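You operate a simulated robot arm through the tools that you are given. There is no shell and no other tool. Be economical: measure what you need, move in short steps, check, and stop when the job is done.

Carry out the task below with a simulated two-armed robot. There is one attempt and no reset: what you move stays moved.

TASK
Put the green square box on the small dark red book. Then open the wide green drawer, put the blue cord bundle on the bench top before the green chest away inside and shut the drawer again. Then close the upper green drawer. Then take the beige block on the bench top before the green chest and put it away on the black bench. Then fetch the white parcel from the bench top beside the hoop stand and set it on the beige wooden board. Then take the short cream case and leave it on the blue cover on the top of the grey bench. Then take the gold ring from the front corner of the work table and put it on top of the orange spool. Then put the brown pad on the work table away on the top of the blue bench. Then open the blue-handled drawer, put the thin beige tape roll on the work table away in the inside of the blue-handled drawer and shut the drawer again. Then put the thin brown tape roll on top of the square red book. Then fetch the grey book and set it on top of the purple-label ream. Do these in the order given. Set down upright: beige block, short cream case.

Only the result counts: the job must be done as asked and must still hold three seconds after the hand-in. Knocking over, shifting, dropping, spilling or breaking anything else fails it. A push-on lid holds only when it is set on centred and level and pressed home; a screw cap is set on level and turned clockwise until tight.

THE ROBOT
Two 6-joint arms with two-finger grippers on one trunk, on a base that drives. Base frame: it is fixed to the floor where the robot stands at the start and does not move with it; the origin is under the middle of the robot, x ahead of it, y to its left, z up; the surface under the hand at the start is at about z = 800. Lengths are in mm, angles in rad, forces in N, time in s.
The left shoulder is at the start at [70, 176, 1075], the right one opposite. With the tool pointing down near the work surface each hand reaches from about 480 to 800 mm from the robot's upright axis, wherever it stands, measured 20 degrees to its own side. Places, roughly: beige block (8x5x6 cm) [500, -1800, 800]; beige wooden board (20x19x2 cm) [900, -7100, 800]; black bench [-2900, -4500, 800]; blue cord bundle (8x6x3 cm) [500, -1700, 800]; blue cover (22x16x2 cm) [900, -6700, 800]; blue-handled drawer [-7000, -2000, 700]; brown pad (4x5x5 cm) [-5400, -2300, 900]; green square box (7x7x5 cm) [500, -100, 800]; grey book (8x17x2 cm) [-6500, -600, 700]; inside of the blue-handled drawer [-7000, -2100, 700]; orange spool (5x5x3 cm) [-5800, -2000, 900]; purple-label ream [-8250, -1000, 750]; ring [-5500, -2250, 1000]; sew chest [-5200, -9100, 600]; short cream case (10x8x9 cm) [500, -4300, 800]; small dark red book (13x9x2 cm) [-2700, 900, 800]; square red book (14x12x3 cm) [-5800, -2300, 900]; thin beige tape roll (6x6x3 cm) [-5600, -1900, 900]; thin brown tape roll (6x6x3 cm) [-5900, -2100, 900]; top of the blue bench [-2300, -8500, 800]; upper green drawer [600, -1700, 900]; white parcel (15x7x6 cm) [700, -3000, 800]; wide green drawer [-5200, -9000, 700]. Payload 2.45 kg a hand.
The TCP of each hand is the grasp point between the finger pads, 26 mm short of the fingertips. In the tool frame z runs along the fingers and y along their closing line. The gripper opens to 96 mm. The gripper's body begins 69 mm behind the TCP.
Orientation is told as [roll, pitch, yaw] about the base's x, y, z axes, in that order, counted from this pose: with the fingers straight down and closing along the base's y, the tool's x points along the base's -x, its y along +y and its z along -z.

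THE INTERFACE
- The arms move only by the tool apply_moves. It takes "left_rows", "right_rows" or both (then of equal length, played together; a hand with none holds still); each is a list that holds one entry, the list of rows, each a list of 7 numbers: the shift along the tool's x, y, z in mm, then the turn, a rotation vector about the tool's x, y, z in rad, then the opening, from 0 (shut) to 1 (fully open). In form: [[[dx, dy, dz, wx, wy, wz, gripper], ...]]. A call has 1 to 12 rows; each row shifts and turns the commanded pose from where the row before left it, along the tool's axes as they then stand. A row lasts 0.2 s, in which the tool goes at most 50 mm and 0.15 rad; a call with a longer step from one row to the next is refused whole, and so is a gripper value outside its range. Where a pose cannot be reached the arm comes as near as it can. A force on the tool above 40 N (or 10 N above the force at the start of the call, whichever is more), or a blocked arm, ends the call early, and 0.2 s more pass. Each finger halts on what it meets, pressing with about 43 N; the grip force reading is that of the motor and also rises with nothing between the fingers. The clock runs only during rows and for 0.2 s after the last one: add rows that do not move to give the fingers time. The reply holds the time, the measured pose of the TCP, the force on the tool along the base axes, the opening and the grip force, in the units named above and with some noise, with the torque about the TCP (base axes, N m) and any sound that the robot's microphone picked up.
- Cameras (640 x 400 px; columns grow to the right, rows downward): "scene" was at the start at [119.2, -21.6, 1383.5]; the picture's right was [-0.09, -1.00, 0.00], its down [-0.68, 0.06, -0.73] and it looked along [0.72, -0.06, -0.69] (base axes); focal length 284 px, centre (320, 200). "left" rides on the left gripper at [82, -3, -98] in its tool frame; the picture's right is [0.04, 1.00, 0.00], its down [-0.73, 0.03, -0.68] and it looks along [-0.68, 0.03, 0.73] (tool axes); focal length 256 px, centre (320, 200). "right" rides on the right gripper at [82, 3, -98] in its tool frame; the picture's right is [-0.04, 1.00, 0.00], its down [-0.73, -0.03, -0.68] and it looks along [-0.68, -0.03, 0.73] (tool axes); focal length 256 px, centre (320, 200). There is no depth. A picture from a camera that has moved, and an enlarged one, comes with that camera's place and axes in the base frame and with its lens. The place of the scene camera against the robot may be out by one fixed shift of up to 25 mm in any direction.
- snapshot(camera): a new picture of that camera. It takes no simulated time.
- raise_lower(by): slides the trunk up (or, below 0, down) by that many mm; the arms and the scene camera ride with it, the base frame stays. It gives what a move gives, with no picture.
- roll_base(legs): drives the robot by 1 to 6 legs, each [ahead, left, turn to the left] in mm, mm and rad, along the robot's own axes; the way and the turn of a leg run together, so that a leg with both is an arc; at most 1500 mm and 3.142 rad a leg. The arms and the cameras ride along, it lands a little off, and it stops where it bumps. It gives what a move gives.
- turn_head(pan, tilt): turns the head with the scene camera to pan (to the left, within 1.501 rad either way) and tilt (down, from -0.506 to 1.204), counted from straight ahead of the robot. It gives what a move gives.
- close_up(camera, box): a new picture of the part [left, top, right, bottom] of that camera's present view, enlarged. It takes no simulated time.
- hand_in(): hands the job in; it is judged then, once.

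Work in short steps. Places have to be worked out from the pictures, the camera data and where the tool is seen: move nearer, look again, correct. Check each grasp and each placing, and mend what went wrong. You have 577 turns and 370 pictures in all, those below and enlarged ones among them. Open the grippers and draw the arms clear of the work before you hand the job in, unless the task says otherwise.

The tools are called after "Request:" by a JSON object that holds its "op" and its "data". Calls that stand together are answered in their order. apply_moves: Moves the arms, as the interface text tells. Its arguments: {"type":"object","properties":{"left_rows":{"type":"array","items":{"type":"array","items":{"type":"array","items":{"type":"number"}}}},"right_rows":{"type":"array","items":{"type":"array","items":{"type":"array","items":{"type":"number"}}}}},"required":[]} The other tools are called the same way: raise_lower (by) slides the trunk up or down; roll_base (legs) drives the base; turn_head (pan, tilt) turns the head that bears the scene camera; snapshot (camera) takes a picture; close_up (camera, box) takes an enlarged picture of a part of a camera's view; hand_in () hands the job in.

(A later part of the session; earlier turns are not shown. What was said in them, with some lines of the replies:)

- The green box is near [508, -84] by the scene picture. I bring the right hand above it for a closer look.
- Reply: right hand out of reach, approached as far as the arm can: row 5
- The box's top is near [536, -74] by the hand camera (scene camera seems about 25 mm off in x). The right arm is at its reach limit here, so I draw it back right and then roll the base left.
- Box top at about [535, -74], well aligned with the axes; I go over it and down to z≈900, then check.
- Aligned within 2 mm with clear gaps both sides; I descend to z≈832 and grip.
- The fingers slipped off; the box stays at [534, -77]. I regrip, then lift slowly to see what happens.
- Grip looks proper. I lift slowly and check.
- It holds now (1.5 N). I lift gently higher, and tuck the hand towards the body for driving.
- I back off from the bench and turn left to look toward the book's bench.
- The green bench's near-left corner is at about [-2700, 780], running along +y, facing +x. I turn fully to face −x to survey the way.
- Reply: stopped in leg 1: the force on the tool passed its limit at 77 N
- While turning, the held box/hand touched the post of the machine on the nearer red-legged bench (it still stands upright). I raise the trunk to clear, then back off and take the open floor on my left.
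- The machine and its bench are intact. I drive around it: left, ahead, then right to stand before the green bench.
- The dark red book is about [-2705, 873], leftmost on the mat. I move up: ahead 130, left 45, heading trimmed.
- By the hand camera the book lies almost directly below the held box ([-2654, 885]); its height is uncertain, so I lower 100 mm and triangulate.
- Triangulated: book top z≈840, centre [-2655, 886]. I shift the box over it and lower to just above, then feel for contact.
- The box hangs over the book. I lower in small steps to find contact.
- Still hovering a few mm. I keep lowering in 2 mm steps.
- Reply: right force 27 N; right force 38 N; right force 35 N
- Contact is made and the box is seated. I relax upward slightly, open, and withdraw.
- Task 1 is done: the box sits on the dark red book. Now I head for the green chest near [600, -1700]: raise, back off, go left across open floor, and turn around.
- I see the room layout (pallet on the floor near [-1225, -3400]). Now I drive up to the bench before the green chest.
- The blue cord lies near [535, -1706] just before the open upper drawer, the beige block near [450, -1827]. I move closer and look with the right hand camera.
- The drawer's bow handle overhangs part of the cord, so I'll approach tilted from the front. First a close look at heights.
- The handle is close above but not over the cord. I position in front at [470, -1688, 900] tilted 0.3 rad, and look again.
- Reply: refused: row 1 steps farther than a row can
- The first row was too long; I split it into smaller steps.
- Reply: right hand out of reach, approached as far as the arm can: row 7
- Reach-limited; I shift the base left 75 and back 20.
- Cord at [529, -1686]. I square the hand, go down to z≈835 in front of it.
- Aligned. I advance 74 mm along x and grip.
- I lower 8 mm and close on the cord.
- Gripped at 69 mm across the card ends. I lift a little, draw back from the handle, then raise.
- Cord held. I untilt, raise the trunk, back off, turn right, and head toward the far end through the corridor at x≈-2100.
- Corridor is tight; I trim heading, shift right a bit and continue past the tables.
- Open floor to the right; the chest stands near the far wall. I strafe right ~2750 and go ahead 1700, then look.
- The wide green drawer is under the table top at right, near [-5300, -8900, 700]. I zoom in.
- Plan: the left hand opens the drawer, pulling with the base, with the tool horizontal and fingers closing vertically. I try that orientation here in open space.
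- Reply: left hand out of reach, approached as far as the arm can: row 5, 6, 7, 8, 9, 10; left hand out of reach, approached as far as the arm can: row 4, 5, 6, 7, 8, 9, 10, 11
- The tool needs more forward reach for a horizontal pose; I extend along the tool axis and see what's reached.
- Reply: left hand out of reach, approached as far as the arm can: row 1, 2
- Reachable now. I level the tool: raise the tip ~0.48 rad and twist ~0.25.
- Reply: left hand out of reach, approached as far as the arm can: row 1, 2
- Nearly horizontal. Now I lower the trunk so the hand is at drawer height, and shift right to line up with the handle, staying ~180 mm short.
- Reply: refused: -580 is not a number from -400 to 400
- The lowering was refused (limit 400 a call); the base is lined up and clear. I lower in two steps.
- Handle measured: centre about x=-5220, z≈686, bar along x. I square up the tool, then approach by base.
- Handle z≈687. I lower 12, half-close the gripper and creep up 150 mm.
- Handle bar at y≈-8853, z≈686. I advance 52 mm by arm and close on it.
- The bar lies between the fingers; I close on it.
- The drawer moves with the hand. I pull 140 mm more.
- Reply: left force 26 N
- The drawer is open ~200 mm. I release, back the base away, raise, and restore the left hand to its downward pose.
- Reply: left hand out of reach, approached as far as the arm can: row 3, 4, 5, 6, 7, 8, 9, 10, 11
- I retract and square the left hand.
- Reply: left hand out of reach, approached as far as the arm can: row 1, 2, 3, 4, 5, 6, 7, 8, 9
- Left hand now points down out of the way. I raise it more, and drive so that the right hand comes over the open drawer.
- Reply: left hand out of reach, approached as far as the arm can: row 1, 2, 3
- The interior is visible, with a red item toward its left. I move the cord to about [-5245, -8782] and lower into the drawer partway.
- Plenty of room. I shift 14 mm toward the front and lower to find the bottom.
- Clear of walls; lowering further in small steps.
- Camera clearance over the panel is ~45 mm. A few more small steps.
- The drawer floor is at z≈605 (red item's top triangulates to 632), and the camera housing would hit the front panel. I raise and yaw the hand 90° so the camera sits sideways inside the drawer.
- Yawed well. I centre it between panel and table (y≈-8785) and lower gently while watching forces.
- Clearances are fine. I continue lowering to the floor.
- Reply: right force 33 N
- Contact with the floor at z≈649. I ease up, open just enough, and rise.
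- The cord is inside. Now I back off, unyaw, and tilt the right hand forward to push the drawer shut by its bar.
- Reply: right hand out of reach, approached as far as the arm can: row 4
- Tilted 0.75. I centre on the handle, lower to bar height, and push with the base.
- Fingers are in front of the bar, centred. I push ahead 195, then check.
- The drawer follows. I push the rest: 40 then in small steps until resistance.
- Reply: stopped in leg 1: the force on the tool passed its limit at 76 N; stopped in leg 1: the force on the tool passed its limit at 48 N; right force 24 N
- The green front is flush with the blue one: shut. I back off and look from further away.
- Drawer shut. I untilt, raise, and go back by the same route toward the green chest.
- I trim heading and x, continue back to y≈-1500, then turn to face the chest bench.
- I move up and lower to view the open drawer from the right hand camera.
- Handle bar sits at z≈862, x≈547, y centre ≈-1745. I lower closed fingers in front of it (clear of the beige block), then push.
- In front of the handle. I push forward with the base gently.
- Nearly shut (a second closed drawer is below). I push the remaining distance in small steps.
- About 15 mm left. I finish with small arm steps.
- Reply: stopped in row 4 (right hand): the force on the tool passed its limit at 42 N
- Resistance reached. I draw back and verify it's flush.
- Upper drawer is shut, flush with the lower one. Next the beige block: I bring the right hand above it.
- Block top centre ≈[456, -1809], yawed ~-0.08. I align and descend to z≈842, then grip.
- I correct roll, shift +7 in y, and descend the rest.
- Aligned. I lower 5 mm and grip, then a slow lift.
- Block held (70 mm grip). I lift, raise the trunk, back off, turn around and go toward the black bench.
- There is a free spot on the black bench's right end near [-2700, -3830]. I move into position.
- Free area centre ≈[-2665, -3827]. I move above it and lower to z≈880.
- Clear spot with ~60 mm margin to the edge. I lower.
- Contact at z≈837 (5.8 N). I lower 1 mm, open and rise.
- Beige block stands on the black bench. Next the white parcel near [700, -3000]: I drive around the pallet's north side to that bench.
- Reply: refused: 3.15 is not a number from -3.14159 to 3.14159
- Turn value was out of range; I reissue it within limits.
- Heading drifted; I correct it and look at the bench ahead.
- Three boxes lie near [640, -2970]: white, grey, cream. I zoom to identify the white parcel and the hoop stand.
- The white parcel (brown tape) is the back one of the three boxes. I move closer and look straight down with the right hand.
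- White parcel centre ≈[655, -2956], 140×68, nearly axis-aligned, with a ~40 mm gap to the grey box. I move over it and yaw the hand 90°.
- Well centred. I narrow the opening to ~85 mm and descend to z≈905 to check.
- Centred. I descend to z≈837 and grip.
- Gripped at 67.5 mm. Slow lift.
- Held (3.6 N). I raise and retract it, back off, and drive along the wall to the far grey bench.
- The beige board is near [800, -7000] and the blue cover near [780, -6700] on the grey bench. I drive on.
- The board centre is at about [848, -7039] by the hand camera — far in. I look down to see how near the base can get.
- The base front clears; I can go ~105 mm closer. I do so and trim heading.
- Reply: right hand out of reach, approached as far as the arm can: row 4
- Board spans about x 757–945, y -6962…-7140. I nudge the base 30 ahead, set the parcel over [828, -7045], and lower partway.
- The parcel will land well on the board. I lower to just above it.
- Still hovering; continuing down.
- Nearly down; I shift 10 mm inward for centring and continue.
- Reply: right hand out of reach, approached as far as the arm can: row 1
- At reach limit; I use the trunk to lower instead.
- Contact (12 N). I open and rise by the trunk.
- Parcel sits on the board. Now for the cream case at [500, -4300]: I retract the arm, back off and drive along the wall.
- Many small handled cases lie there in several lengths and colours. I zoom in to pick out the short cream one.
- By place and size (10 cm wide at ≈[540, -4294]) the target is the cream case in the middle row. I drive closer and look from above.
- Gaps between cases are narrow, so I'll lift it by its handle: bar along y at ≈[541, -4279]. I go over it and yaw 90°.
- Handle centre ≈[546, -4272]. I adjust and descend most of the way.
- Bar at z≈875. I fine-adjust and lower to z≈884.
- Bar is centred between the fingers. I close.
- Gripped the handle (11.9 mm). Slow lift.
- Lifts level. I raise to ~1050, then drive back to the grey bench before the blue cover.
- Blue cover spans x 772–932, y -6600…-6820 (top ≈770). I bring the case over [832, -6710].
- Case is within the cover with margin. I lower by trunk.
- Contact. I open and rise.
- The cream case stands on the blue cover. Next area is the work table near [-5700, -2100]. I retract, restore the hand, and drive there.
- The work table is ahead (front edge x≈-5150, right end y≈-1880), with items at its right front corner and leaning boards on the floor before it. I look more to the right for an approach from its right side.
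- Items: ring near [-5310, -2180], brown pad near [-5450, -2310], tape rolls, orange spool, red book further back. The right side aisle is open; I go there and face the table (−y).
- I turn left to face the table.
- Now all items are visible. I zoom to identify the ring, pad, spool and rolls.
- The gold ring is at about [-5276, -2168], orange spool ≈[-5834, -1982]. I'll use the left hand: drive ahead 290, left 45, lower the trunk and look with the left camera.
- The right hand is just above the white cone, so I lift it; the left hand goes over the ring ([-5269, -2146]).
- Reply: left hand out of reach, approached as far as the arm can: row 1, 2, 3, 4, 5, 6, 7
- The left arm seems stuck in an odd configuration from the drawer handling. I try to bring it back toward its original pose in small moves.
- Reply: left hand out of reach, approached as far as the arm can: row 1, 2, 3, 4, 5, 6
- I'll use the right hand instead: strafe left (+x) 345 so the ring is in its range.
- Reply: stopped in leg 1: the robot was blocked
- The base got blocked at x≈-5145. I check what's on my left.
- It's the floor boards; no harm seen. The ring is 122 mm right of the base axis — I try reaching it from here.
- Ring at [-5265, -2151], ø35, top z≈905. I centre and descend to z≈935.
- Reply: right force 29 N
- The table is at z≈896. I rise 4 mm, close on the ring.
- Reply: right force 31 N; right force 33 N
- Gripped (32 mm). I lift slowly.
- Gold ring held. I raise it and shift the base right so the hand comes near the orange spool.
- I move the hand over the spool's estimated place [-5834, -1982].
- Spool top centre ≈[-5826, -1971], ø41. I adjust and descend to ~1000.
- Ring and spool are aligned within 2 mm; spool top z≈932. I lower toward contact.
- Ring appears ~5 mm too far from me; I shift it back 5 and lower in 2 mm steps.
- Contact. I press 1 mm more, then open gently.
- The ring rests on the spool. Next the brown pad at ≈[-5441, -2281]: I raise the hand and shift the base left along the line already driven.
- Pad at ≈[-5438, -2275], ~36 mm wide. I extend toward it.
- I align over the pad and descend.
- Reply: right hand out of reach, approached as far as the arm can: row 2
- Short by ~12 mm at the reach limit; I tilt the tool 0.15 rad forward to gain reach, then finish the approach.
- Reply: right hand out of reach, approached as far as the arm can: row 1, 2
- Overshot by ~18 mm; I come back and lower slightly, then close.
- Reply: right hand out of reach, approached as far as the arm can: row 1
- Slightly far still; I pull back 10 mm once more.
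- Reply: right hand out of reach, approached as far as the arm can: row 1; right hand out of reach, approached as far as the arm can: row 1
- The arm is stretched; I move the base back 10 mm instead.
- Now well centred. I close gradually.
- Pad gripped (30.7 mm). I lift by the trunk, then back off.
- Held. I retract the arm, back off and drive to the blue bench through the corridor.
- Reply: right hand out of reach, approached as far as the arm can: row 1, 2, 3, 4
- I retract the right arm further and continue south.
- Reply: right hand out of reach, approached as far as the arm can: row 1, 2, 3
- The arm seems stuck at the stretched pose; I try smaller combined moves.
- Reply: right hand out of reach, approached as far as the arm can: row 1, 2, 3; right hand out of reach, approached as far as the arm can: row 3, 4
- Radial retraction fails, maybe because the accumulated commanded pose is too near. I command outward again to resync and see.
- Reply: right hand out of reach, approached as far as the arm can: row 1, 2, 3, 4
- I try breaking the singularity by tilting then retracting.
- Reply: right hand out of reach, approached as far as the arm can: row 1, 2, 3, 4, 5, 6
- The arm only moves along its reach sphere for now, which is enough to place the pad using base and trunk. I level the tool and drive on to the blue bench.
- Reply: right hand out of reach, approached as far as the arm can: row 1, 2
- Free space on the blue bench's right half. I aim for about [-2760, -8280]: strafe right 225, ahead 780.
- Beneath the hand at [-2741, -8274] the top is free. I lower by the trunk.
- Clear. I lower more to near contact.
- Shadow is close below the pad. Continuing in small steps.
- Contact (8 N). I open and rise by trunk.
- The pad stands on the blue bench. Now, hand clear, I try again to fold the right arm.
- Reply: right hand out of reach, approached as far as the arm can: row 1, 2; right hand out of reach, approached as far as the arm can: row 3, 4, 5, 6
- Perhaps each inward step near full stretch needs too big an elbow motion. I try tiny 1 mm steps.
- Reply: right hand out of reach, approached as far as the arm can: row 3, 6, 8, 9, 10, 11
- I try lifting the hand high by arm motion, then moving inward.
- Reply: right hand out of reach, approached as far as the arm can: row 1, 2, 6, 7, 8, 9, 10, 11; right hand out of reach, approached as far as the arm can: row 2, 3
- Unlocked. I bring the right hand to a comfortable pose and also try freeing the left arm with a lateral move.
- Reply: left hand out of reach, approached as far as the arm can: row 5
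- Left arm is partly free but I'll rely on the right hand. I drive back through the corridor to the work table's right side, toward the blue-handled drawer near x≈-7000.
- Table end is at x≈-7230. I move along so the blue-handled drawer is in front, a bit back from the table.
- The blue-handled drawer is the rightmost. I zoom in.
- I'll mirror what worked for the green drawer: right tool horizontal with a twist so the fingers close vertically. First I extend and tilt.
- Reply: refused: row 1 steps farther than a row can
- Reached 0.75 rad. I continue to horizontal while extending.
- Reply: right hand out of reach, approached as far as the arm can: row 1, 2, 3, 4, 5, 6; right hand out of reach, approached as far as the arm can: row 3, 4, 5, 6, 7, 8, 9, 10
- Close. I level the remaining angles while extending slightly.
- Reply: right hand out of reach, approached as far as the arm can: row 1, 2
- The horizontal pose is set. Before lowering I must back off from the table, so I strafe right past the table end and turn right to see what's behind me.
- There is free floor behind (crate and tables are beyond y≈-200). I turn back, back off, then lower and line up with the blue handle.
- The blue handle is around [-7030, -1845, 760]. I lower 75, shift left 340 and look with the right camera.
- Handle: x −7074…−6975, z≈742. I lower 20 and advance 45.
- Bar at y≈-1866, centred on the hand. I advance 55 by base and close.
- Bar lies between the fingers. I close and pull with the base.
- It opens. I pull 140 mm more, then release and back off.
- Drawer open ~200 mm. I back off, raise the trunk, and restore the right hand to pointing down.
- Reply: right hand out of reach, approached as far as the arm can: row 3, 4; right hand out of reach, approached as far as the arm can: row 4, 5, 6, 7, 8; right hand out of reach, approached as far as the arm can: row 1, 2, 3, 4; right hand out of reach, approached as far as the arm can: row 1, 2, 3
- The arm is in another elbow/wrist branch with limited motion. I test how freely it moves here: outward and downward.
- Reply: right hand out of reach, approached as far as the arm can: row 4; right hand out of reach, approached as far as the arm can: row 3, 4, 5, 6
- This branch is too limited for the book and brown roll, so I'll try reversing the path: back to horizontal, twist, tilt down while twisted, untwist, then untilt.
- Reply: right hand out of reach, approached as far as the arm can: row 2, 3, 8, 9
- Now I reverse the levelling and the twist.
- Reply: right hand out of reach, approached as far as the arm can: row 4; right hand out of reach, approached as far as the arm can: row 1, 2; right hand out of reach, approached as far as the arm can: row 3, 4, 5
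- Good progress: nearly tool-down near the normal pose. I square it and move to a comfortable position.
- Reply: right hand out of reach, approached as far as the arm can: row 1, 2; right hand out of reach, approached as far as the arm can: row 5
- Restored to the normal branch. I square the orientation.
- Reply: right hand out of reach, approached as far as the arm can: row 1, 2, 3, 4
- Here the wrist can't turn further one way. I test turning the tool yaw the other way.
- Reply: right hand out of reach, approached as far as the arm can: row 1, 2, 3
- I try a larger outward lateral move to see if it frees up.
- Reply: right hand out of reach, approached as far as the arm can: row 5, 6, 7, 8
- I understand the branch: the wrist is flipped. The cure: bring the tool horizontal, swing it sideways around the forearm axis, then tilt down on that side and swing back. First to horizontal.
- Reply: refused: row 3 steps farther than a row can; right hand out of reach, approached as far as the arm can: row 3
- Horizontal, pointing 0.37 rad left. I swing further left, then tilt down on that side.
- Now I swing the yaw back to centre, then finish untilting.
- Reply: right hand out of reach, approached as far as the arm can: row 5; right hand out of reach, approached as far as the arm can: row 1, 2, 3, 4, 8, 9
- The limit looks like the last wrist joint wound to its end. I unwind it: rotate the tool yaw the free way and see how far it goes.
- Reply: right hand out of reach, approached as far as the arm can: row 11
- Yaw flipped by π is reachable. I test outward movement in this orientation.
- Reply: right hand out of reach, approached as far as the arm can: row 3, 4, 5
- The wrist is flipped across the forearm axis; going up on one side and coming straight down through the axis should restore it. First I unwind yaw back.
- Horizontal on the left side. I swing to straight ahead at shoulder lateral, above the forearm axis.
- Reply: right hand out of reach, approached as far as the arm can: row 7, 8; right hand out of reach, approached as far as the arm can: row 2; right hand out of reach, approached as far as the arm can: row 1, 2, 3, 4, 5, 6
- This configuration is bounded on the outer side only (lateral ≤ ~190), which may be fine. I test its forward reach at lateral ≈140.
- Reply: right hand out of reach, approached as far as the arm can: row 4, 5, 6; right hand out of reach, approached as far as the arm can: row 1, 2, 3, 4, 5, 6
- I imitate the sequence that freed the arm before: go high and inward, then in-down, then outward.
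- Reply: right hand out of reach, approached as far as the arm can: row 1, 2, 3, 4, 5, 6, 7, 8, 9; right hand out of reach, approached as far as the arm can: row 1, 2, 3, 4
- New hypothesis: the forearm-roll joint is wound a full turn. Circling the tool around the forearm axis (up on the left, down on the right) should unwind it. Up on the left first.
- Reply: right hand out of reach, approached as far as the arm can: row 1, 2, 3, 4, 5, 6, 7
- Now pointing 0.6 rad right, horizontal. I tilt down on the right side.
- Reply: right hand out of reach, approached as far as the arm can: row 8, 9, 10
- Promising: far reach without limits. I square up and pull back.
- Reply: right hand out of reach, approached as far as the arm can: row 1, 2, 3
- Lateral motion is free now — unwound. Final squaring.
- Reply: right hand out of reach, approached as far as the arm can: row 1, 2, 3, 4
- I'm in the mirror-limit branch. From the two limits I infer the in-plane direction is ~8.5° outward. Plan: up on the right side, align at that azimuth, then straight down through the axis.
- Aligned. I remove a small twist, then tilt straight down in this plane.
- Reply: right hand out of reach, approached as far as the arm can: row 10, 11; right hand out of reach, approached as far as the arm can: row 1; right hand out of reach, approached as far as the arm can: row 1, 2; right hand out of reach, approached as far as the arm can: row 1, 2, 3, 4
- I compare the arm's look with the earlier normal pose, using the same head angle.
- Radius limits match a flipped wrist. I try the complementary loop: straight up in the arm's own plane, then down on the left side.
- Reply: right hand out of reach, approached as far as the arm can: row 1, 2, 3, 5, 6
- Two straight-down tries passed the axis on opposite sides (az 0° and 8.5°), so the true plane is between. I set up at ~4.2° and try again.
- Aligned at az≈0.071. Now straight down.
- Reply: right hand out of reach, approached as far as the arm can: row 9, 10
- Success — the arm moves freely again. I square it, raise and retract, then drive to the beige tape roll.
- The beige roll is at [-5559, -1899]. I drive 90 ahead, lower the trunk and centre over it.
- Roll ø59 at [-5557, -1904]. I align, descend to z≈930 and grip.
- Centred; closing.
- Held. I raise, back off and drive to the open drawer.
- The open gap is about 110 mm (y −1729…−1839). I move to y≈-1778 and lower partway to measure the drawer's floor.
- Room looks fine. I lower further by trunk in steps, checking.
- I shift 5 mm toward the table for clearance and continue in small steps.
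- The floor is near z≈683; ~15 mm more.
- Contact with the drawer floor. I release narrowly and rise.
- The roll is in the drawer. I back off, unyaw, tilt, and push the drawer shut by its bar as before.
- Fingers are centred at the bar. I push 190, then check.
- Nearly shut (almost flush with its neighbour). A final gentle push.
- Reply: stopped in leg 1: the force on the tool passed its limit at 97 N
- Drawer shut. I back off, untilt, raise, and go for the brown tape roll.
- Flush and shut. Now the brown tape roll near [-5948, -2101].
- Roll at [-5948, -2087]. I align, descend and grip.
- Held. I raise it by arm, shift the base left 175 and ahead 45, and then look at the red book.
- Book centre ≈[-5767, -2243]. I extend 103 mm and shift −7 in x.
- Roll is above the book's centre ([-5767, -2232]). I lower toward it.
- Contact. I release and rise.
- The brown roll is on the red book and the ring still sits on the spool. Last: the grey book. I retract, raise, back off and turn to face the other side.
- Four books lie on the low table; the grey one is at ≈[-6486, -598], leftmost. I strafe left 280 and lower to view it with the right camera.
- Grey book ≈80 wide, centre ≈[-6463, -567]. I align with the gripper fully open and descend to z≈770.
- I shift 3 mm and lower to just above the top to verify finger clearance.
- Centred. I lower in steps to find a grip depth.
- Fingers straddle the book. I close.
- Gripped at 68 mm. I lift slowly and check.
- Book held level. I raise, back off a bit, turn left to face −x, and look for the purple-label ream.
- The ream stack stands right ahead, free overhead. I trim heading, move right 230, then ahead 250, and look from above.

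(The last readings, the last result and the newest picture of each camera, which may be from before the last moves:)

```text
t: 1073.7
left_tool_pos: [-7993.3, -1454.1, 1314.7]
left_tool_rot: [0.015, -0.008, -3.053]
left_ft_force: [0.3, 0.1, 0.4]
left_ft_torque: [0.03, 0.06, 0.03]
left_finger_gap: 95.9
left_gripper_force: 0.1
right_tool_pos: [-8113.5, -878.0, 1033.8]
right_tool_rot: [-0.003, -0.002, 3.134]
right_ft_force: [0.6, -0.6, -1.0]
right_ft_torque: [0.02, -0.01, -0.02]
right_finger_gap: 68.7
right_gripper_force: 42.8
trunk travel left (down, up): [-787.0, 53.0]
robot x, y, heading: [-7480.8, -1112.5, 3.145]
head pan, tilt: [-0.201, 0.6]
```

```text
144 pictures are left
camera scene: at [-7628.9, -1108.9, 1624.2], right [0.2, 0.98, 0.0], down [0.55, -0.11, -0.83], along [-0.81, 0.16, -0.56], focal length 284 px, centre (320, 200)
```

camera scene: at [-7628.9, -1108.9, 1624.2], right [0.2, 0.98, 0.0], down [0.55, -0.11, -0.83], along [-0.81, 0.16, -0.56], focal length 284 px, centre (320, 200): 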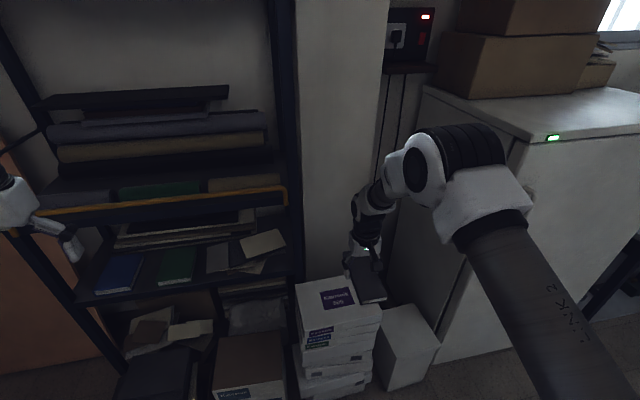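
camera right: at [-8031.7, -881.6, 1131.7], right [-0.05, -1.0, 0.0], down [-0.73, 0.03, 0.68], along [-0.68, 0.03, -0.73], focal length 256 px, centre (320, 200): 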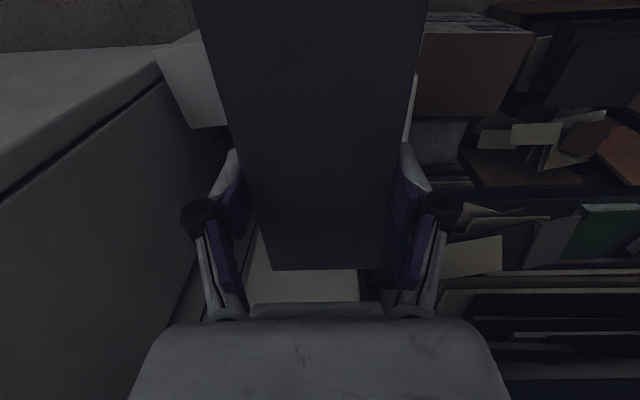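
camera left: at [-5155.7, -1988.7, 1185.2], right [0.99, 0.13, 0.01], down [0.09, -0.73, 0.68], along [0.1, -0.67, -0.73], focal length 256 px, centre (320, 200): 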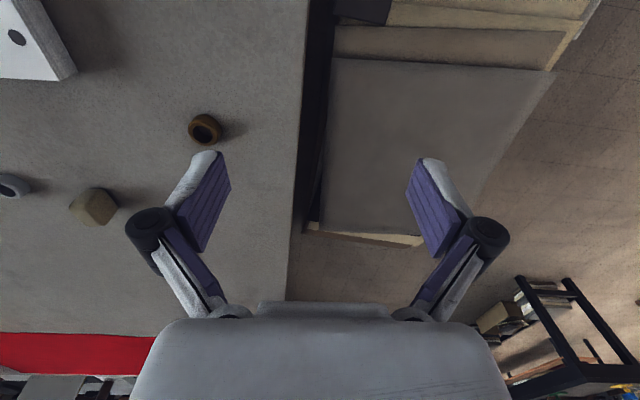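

The purple-label ream top is near [-8225, -935]. I shift the base ahead 95 and left 55 so the book is over it.

Request:
{"op": "roll_base", "data": {"legs": [[95, 55, 0]]}}

Request:
{"op": "turn_head", "data": {"pan": -0.25, "tilt": 0.8}}

Request:
{"op": "snapshot", "data": {"camera": "scene"}}

Request:
{"op": "snapshot", "data": {"camera": "right"}}

```text
t: 1075.0
left_tool_pos: [-8092.0, -1506.0, 1313.5]
left_tool_rot: [0.018, -0.009, -3.054]
left_ft_force: [0.5, 0.8, 0.7]
left_ft_torque: [0.0, 0.0, -0.01]
left_finger_gap: 96.1
left_gripper_force: 0.0
right_tool_pos: [-8214.0, -931.0, 1033.6]
right_tool_rot: [-0.002, -0.002, 3.133]
right_ft_force: [0.5, 0.1, -1.5]
right_ft_torque: [-0.02, 0.03, -0.01]
right_finger_gap: 68.6
right_gripper_force: 42.3
trunk travel left (down, up): [-787.0, 53.0]
robot x, y, heading: [-7580.0, -1166.6, 3.135]
head pan, tilt: [-0.201, 0.6]
```

```text
t: 1075.7
left_tool_pos: [-8095.4, -1507.8, 1312.1]
left_tool_rot: [0.018, -0.007, -3.054]
left_ft_force: [0.1, -0.2, -0.6]
left_ft_torque: [0.03, -0.04, 0.0]
left_finger_gap: 95.9
left_gripper_force: 0.1
right_tool_pos: [-8215.7, -932.5, 1031.9]
right_tool_rot: [0.0, 0.002, 3.134]
right_ft_force: [-0.3, -0.3, -2.1]
right_ft_torque: [0.0, 0.03, 0.04]
right_finger_gap: 68.5
right_gripper_force: 42.7
trunk travel left (down, up): [-787.0, 53.0]
robot x, y, heading: [-7582.1, -1168.2, 3.139]
head pan, tilt: [-0.25, 0.799]
```

```text
143 pictures are left
camera scene: at [-7723.7, -1162.5, 1606.9], right [0.25, 0.97, 0.0], down [0.7, -0.18, -0.7], along [-0.67, 0.17, -0.72], focal length 284 px, centre (320, 200)
```

scene: 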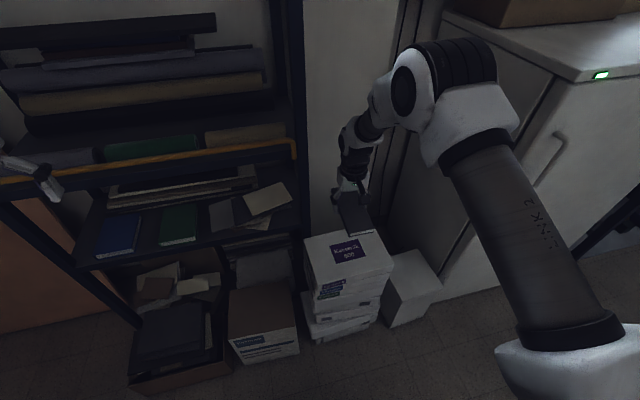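

```text
142 pictures are left
camera right: at [-8133.3, -936.9, 1130.2], right [-0.05, -1.0, 0.0], down [-0.73, 0.03, 0.68], along [-0.68, 0.03, -0.74], focal length 256 px, centre (320, 200)
```

right: 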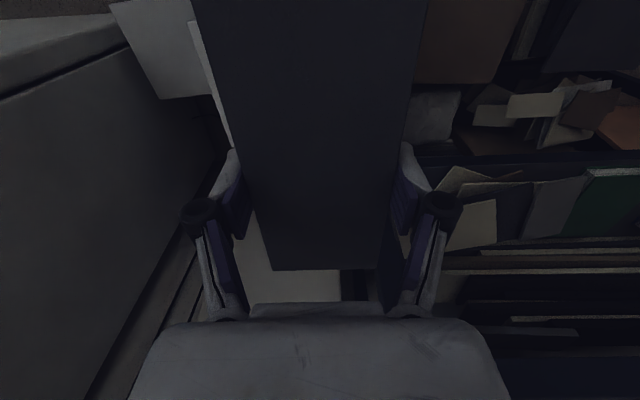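

I need the ream's height: back off 300 for a second scene view.

Request:
{"op": "roll_base", "data": {"legs": [[-400, 0, 0]]}}

Request:
{"op": "close_up", "data": {"camera": "scene", "box": [240, 100, 440, 250]}}

```text
t: 1078.2
left_tool_pos: [-7699.2, -1508.4, 1311.4]
left_tool_rot: [0.019, -0.005, -3.058]
left_ft_force: [-0.6, -0.6, 0.2]
left_ft_torque: [-0.01, -0.02, 0.01]
left_finger_gap: 95.9
left_gripper_force: 0.0
right_tool_pos: [-7820.2, -932.4, 1030.0]
right_tool_rot: [0.0, 0.002, 3.133]
right_ft_force: [0.0, -0.5, -1.8]
right_ft_torque: [0.01, 0.02, 0.04]
right_finger_gap: 69.1
right_gripper_force: 43.3
trunk travel left (down, up): [-787.0, 53.0]
robot x, y, heading: [-7186.0, -1169.8, 3.14]
head pan, tilt: [-0.25, 0.799]
```

```text
2.67 times, centred on (340, 175) of scene
camera zoom: at [-7328.0, -1162.3, 1606.8], right [0.25, 0.97, 0.0], down [0.7, -0.18, -0.7], along [-0.67, 0.17, -0.72], focal length 756 px, centre (267, 267)
```

zoom: 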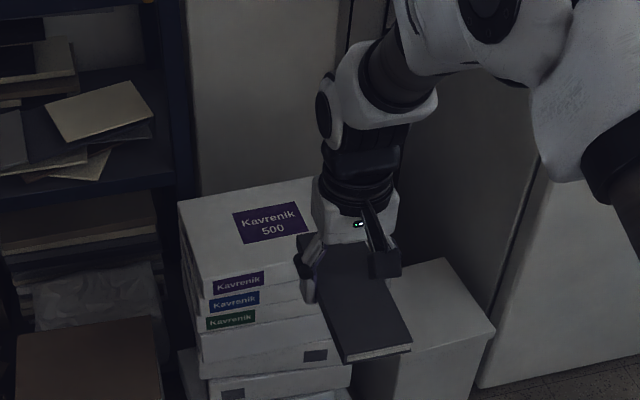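

Ream top z≈703, centre ≈[-8248, -928]. I extend the arm 85 (to keep the left hand away from the shelf), and drive ahead.

Request:
{"op": "apply_moves", "data": {"right_rows": [[[-28, 0, 0, 0, 0, 0, 0.5], [-28, 0, 10, 0, 0, 0, 0.5], [-28, 0, 10, 0, 0, 0, 0.5], [0, 0, 0, 0, 0, 0, 0.5]]]}}

Request:
{"op": "roll_base", "data": {"legs": [[340, 0, 0]]}}

Request:
{"op": "raise_lower", "data": {"by": -180}}

Request:
{"op": "close_up", "data": {"camera": "scene", "box": [240, 150, 480, 330]}}

```text
t: 1079.2
left_tool_pos: [-7698.2, -1508.6, 1313.6]
left_tool_rot: [0.018, -0.008, -3.055]
left_ft_force: [0.6, -0.5, -1.4]
left_ft_torque: [-0.02, 0.01, 0.01]
left_finger_gap: 96.1
left_gripper_force: 0.0
right_tool_pos: [-7902.7, -929.5, 1013.7]
right_tool_rot: [-0.002, 0.003, 3.133]
right_ft_force: [-0.6, -0.1, -2.3]
right_ft_torque: [0.03, 0.03, -0.01]
right_finger_gap: 68.8
right_gripper_force: 42.8
trunk travel left (down, up): [-787.0, 53.0]
robot x, y, heading: [-7183.9, -1168.6, 3.142]
head pan, tilt: [-0.25, 0.799]
```

```text
t: 1081.4
left_tool_pos: [-8042.7, -1502.9, 1314.0]
left_tool_rot: [0.017, -0.008, -3.063]
left_ft_force: [0.5, -1.1, -0.2]
left_ft_torque: [-0.04, 0.05, 0.02]
left_finger_gap: 95.9
left_gripper_force: 0.1
right_tool_pos: [-8242.9, -924.4, 1013.4]
right_tool_rot: [-0.002, 0.0, 3.126]
right_ft_force: [0.2, -0.4, -2.2]
right_ft_torque: [0.03, 0.02, 0.01]
right_finger_gap: 68.7
right_gripper_force: 42.8
trunk travel left (down, up): [-787.0, 53.0]
robot x, y, heading: [-7529.2, -1166.5, 3.13]
head pan, tilt: [-0.25, 0.799]
```

```text
t: 1083.4
left_tool_pos: [-8043.7, -1503.5, 1133.3]
left_tool_rot: [0.019, -0.009, -3.062]
left_ft_force: [0.5, 0.1, 1.0]
left_ft_torque: [-0.02, 0.01, 0.02]
left_finger_gap: 96.3
left_gripper_force: 0.0
right_tool_pos: [-8244.1, -922.4, 832.8]
right_tool_rot: [0.0, 0.0, 3.126]
right_ft_force: [-0.1, 0.5, -1.3]
right_ft_torque: [0.01, 0.06, 0.01]
right_finger_gap: 68.7
right_gripper_force: 43.4
trunk travel left (down, up): [-607.0, 233.0]
robot x, y, heading: [-7528.7, -1166.9, 3.129]
head pan, tilt: [-0.25, 0.799]
```

```text
2.22 times, centred on (360, 240) of scene
camera zoom: at [-7669.4, -1159.5, 1427.1], right [0.26, 0.97, 0.0], down [0.69, -0.18, -0.7], along [-0.67, 0.18, -0.72], focal length 630 px, centre (231, 111)
```

zoom: 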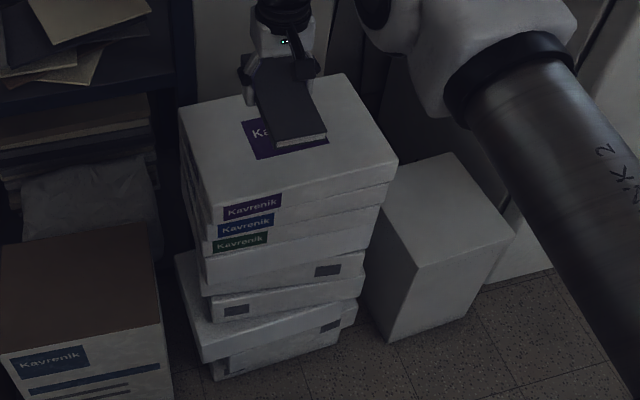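

The book hangs over the ream's middle. I lower near contact.

Request:
{"op": "raise_lower", "data": {"by": -75}}

Request:
{"op": "close_up", "data": {"camera": "scene", "box": [260, 140, 460, 290]}}

```text
t: 1084.5
left_tool_pos: [-8043.6, -1502.7, 1058.2]
left_tool_rot: [0.02, -0.008, -3.062]
left_ft_force: [0.7, 0.3, 0.2]
left_ft_torque: [0.03, 0.02, 0.0]
left_finger_gap: 96.0
left_gripper_force: 0.2
right_tool_pos: [-8243.9, -922.5, 758.1]
right_tool_rot: [-0.002, 0.0, 3.127]
right_ft_force: [0.5, -0.2, -1.9]
right_ft_torque: [-0.01, 0.03, 0.03]
right_finger_gap: 68.8
right_gripper_force: 42.8
trunk travel left (down, up): [-532.0, 308.0]
robot x, y, heading: [-7526.9, -1165.8, 3.132]
head pan, tilt: [-0.25, 0.799]
```

```text
2.67 times, centred on (360, 215) of scene
camera zoom: at [-7669.2, -1159.5, 1352.1], right [0.26, 0.97, 0.0], down [0.69, -0.18, -0.7], along [-0.67, 0.18, -0.72], focal length 756 px, centre (213, 160)
```

zoom: 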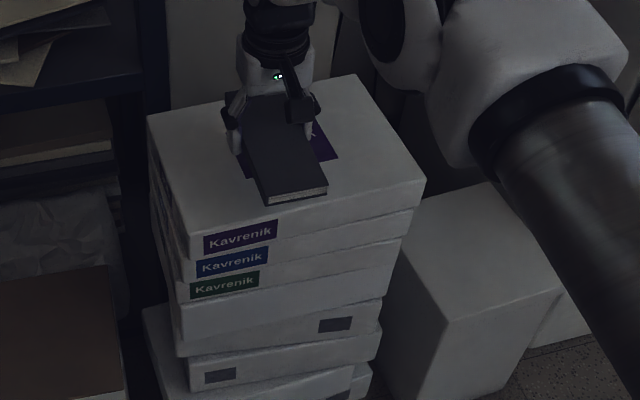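

Request:
{"op": "raise_lower", "data": {"by": -15}}

```text
t: 1085.2
left_tool_pos: [-8045.3, -1503.2, 1043.1]
left_tool_rot: [0.02, -0.008, -3.064]
left_ft_force: [0.4, -0.2, 0.8]
left_ft_torque: [-0.01, 0.03, 0.0]
left_finger_gap: 95.8
left_gripper_force: 0.1
right_tool_pos: [-8245.2, -924.5, 742.9]
right_tool_rot: [-0.001, -0.001, 3.126]
right_ft_force: [0.2, 0.6, -0.8]
right_ft_torque: [0.01, 0.03, 0.0]
right_finger_gap: 68.9
right_gripper_force: 42.5
trunk travel left (down, up): [-517.0, 323.0]
robot x, y, heading: [-7529.6, -1167.3, 3.13]
head pan, tilt: [-0.25, 0.799]
```

Request:
{"op": "raise_lower", "data": {"by": -5}}

```text
t: 1085.7
left_tool_pos: [-8044.4, -1502.9, 1039.4]
left_tool_rot: [0.019, -0.008, -3.063]
left_ft_force: [0.9, 0.0, 0.2]
left_ft_torque: [-0.01, 0.04, 0.0]
left_finger_gap: 96.0
left_gripper_force: 0.0
right_tool_pos: [-8243.8, -924.2, 737.9]
right_tool_rot: [-0.002, -0.002, 3.126]
right_ft_force: [0.1, -0.3, -2.0]
right_ft_torque: [0.01, 0.04, 0.02]
right_finger_gap: 68.6
right_gripper_force: 43.1
trunk travel left (down, up): [-512.0, 328.0]
robot x, y, heading: [-7529.2, -1166.2, 3.131]
head pan, tilt: [-0.25, 0.799]
```

Request:
{"op": "raise_lower", "data": {"by": -5}}

Request:
{"op": "close_up", "data": {"camera": "scene", "box": [300, 150, 400, 230]}}

```text
t: 1086.2
left_tool_pos: [-8044.0, -1503.0, 1033.7]
left_tool_rot: [0.019, -0.009, -3.062]
left_ft_force: [-0.6, -0.2, 0.8]
left_ft_torque: [-0.01, 0.01, -0.01]
left_finger_gap: 96.1
left_gripper_force: 0.0
right_tool_pos: [-8244.6, -924.0, 732.9]
right_tool_rot: [-0.003, 0.001, 3.126]
right_ft_force: [-0.5, 0.8, -2.0]
right_ft_torque: [0.0, 0.04, -0.02]
right_finger_gap: 68.9
right_gripper_force: 42.9
trunk travel left (down, up): [-507.0, 333.0]
robot x, y, heading: [-7527.9, -1167.4, 3.132]
head pan, tilt: [-0.25, 0.799]
```

```text
5.00 times, centred on (350, 190) of scene
camera zoom: at [-7669.4, -1159.6, 1327.0], right [0.26, 0.97, 0.0], down [0.69, -0.18, -0.7], along [-0.67, 0.18, -0.72], focal length 1418 px, centre (170, 250)
```

zoom: 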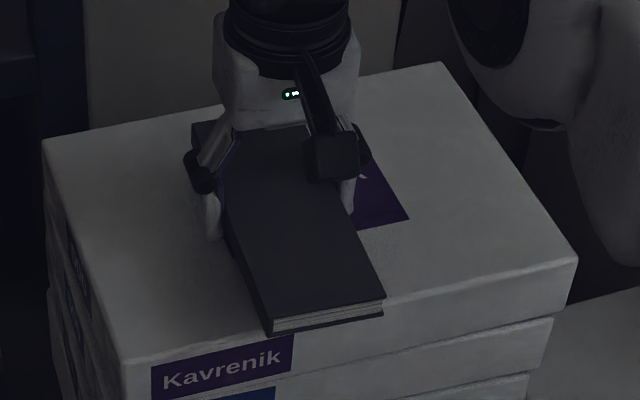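

The near end of the book is at the ream's front edge; I move it 40 mm deeper before lowering.

Request:
{"op": "roll_base", "data": {"legs": [[40, 0, 0]]}}

Request:
{"op": "close_up", "data": {"camera": "scene", "box": [290, 150, 410, 240]}}

```text
t: 1087.1
left_tool_pos: [-8085.4, -1502.1, 1032.5]
left_tool_rot: [0.019, -0.006, -3.064]
left_ft_force: [-0.5, 0.6, -0.8]
left_ft_torque: [0.01, -0.02, 0.0]
left_finger_gap: 95.9
left_gripper_force: 0.1
right_tool_pos: [-8282.9, -923.5, 732.9]
right_tool_rot: [-0.003, 0.001, 3.127]
right_ft_force: [-0.6, -0.4, -2.3]
right_ft_torque: [-0.02, 0.02, 0.02]
right_finger_gap: 68.9
right_gripper_force: 43.4
trunk travel left (down, up): [-507.0, 333.0]
robot x, y, heading: [-7567.6, -1167.3, 3.135]
head pan, tilt: [-0.25, 0.799]
```

```text
4.44 times, centred on (350, 195) of scene
camera zoom: at [-7709.1, -1159.1, 1327.0], right [0.26, 0.97, 0.0], down [0.69, -0.18, -0.7], along [-0.67, 0.18, -0.72], focal length 1261 px, centre (187, 222)
```

zoom: 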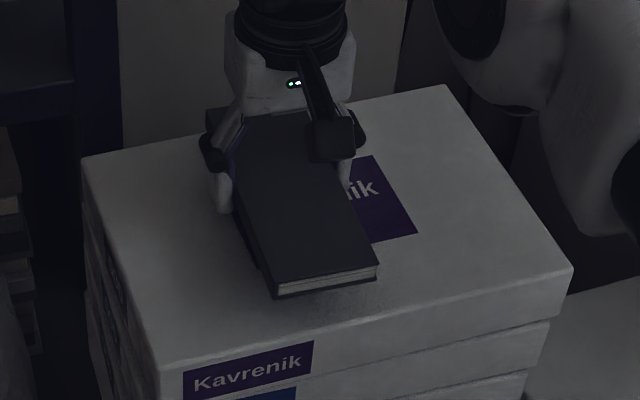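

Now well inside. I continue lowering.

Request:
{"op": "raise_lower", "data": {"by": -5}}

```text
t: 1087.7
left_tool_pos: [-8085.1, -1500.6, 1027.0]
left_tool_rot: [0.019, -0.007, -3.063]
left_ft_force: [-0.1, -0.3, -0.3]
left_ft_torque: [-0.02, -0.01, 0.02]
left_finger_gap: 96.2
left_gripper_force: 0.0
right_tool_pos: [-8282.2, -922.4, 727.7]
right_tool_rot: [-0.002, 0.002, 3.126]
right_ft_force: [-0.3, -0.1, -1.9]
right_ft_torque: [-0.01, 0.02, -0.02]
right_finger_gap: 69.0
right_gripper_force: 42.5
trunk travel left (down, up): [-502.0, 338.0]
robot x, y, heading: [-7569.3, -1164.2, 3.131]
head pan, tilt: [-0.25, 0.799]
```

Request:
{"op": "raise_lower", "data": {"by": -4}}

```text
t: 1088.2
left_tool_pos: [-8084.8, -1502.0, 1024.0]
left_tool_rot: [0.019, -0.006, -3.062]
left_ft_force: [-0.5, 0.5, -0.1]
left_ft_torque: [-0.01, 0.02, -0.02]
left_finger_gap: 96.3
left_gripper_force: 0.1
right_tool_pos: [-8283.2, -922.2, 724.1]
right_tool_rot: [-0.001, 0.003, 3.125]
right_ft_force: [0.1, 0.1, -0.7]
right_ft_torque: [-0.01, -0.01, 0.03]
right_finger_gap: 68.7
right_gripper_force: 43.3
trunk travel left (down, up): [-498.0, 342.0]
robot x, y, heading: [-7566.8, -1169.3, 3.132]
head pan, tilt: [-0.25, 0.799]
```

Request:
{"op": "raise_lower", "data": {"by": -4}}

```text
t: 1088.7
left_tool_pos: [-8083.9, -1502.8, 1020.1]
left_tool_rot: [0.02, -0.008, -3.064]
left_ft_force: [0.0, 0.7, 0.2]
left_ft_torque: [0.0, -0.02, -0.03]
left_finger_gap: 96.1
left_gripper_force: 0.0
right_tool_pos: [-8282.1, -922.9, 720.0]
right_tool_rot: [-0.002, 0.001, 3.128]
right_ft_force: [0.8, 0.3, -2.3]
right_ft_torque: [-0.01, 0.05, -0.03]
right_finger_gap: 69.1
right_gripper_force: 43.0
trunk travel left (down, up): [-494.0, 346.0]
robot x, y, heading: [-7569.3, -1164.9, 3.132]
head pan, tilt: [-0.25, 0.799]
```

Request:
{"op": "raise_lower", "data": {"by": -4}}

Request:
{"op": "close_up", "data": {"camera": "scene", "box": [290, 150, 410, 240]}}

```text
t: 1089.2
left_tool_pos: [-8084.4, -1501.7, 1016.2]
left_tool_rot: [0.018, -0.007, -3.063]
left_ft_force: [-0.3, 0.7, 0.2]
left_ft_torque: [-0.01, 0.03, -0.01]
left_finger_gap: 95.9
left_gripper_force: 0.0
right_tool_pos: [-8282.1, -922.2, 715.5]
right_tool_rot: [-0.002, 0.003, 3.127]
right_ft_force: [0.0, 0.1, -0.8]
right_ft_torque: [0.03, 0.05, 0.0]
right_finger_gap: 68.5
right_gripper_force: 42.7
trunk travel left (down, up): [-490.0, 350.0]
robot x, y, heading: [-7566.0, -1165.1, 3.135]
head pan, tilt: [-0.25, 0.799]
```

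```text
4.44 times, centred on (350, 195) of scene
camera zoom: at [-7708.5, -1159.0, 1310.0], right [0.26, 0.97, 0.0], down [0.69, -0.18, -0.7], along [-0.67, 0.18, -0.72], focal length 1261 px, centre (187, 222)
```

zoom: 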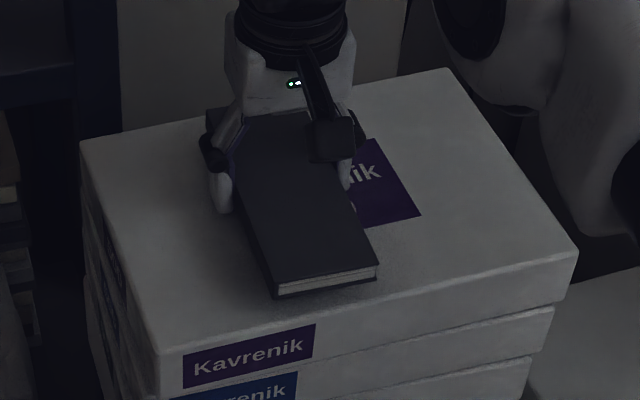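

Still a small gap; continuing.

Request:
{"op": "raise_lower", "data": {"by": -5}}

```text
t: 1089.8
left_tool_pos: [-8083.8, -1501.0, 1010.6]
left_tool_rot: [0.019, -0.008, -3.063]
left_ft_force: [-0.1, -1.1, -0.8]
left_ft_torque: [0.01, -0.01, 0.02]
left_finger_gap: 96.1
left_gripper_force: 0.0
right_tool_pos: [-8281.9, -923.9, 710.6]
right_tool_rot: [-0.002, 0.001, 3.126]
right_ft_force: [0.7, 0.1, -1.5]
right_ft_torque: [0.01, 0.0, -0.01]
right_finger_gap: 68.7
right_gripper_force: 43.1
trunk travel left (down, up): [-485.0, 355.0]
robot x, y, heading: [-7567.6, -1166.1, 3.129]
head pan, tilt: [-0.25, 0.799]
```

Request:
{"op": "raise_lower", "data": {"by": -5}}

```text
t: 1090.3
left_tool_pos: [-8084.1, -1502.0, 1006.9]
left_tool_rot: [0.019, -0.009, -3.063]
left_ft_force: [0.4, 0.2, 0.8]
left_ft_torque: [0.03, 0.0, 0.01]
left_finger_gap: 96.0
left_gripper_force: 0.0
right_tool_pos: [-8282.4, -922.7, 706.6]
right_tool_rot: [-0.002, 0.0, 3.126]
right_ft_force: [-0.1, -0.7, -1.3]
right_ft_torque: [0.03, 0.03, -0.02]
right_finger_gap: 68.7
right_gripper_force: 43.3
trunk travel left (down, up): [-480.0, 360.0]
robot x, y, heading: [-7565.1, -1168.8, 3.127]
head pan, tilt: [-0.25, 0.799]
```

Request:
{"op": "raise_lower", "data": {"by": -5}}

Request:
{"op": "close_up", "data": {"camera": "scene", "box": [290, 150, 410, 240]}}

```text
t: 1090.9
left_tool_pos: [-8081.6, -1501.5, 1003.1]
left_tool_rot: [0.018, -0.01, -3.065]
left_ft_force: [-0.3, 0.0, 0.0]
left_ft_torque: [0.03, -0.03, 0.04]
left_finger_gap: 95.9
left_gripper_force: 0.0
right_tool_pos: [-8283.5, -923.2, 705.9]
right_tool_rot: [-0.001, -0.006, 3.126]
right_ft_force: [-1.0, 1.8, 20.3]
right_ft_torque: [-0.63, -0.12, 0.1]
right_finger_gap: 68.7
right_gripper_force: 43.0
trunk travel left (down, up): [-475.0, 365.0]
robot x, y, heading: [-7565.7, -1162.8, 3.127]
head pan, tilt: [-0.25, 0.799]
```

```text
4.44 times, centred on (350, 195) of scene
camera zoom: at [-7705.6, -1159.6, 1295.7], right [0.26, 0.97, 0.0], down [0.69, -0.18, -0.7], along [-0.68, 0.18, -0.72], focal length 1261 px, centre (187, 222)
```

zoom: 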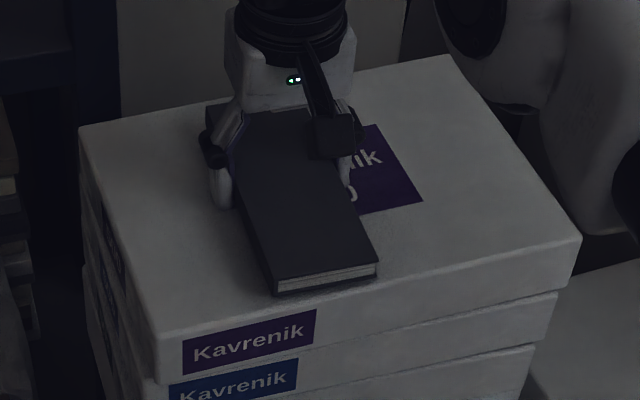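

Contact (20 N), book flat on the ream. I release gently and rise.

Request:
{"op": "apply_moves", "data": {"right_rows": [[[0, 0, -1, 0, 0, 0, 0.72], [0, 0, 0, 0, 0, 0, 0.8], [0, 0, 0, 0, 0, 0, 0.95], [0, 0, 0, 0, 0, 0, 0.95], [0, 0, 0, 0, 0, 0, 0.95]]]}}

Request:
{"op": "raise_lower", "data": {"by": 220}}

Request:
{"op": "roll_base", "data": {"legs": [[-350, 0, 0]]}}

Request:
{"op": "close_up", "data": {"camera": "scene", "box": [240, 100, 440, 250]}}

```text
t: 1092.1
left_tool_pos: [-8084.1, -1501.7, 1000.9]
left_tool_rot: [0.02, -0.007, -3.064]
left_ft_force: [-0.2, 0.1, 0.6]
left_ft_torque: [0.01, -0.03, 0.0]
left_finger_gap: 96.1
left_gripper_force: 0.1
right_tool_pos: [-8282.3, -922.1, 701.0]
right_tool_rot: [-0.002, 0.002, 3.126]
right_ft_force: [-0.1, -0.8, 0.6]
right_ft_torque: [-0.01, 0.0, 0.02]
right_finger_gap: 91.1
right_gripper_force: 0.1
trunk travel left (down, up): [-475.0, 365.0]
robot x, y, heading: [-7567.0, -1166.2, 3.127]
head pan, tilt: [-0.25, 0.799]
```

```text
t: 1094.4
left_tool_pos: [-8084.2, -1501.3, 1221.7]
left_tool_rot: [0.019, -0.008, -3.062]
left_ft_force: [-0.3, 0.3, -0.2]
left_ft_torque: [-0.01, 0.02, -0.04]
left_finger_gap: 96.0
left_gripper_force: 0.1
right_tool_pos: [-8282.5, -922.6, 922.1]
right_tool_rot: [-0.001, 0.002, 3.126]
right_ft_force: [0.0, -0.5, 0.8]
right_ft_torque: [-0.03, -0.03, 0.02]
right_finger_gap: 91.4
right_gripper_force: 0.0
trunk travel left (down, up): [-695.0, 145.0]
robot x, y, heading: [-7566.0, -1167.3, 3.136]
head pan, tilt: [-0.25, 0.799]
```

```text
t: 1096.7
left_tool_pos: [-7738.1, -1498.3, 1220.6]
left_tool_rot: [0.019, -0.005, -3.083]
left_ft_force: [0.8, 0.0, 0.3]
left_ft_torque: [-0.01, -0.01, -0.02]
left_finger_gap: 95.9
left_gripper_force: 0.1
right_tool_pos: [-7926.0, -916.5, 921.3]
right_tool_rot: [-0.002, 0.003, 3.105]
right_ft_force: [0.0, 0.3, 0.2]
right_ft_torque: [-0.04, -0.02, 0.02]
right_finger_gap: 91.1
right_gripper_force: 0.1
trunk travel left (down, up): [-695.0, 145.0]
robot x, y, heading: [-7213.7, -1171.7, 3.109]
head pan, tilt: [-0.25, 0.799]
```

```text
2.67 times, centred on (340, 175) of scene
camera zoom: at [-7356.3, -1163.5, 1514.9], right [0.27, 0.96, 0.0], down [0.69, -0.2, -0.7], along [-0.67, 0.19, -0.72], focal length 756 px, centre (267, 267)
```

zoom: 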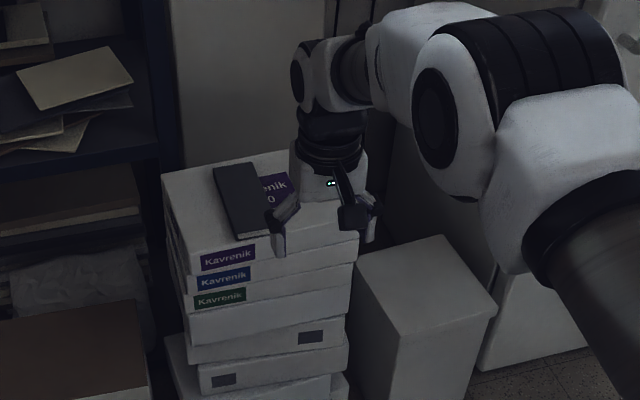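

Everything is placed: the book lies fully on the purple-label ream, both grippers are open and clear. I hand in.

Request:
{"op": "hand_in", "data": {}}

```text
The job is handed in.
```

I did all eleven steps in the order given and handed the job in. I haven't seen the judge's verdict.

Two risks remain. Early on, the held green box bumped the hand wheel of the press machine (about 77 N), and the base later stopped against loose boards by the work table. Neither looked shifted in the pictures I took afterwards.
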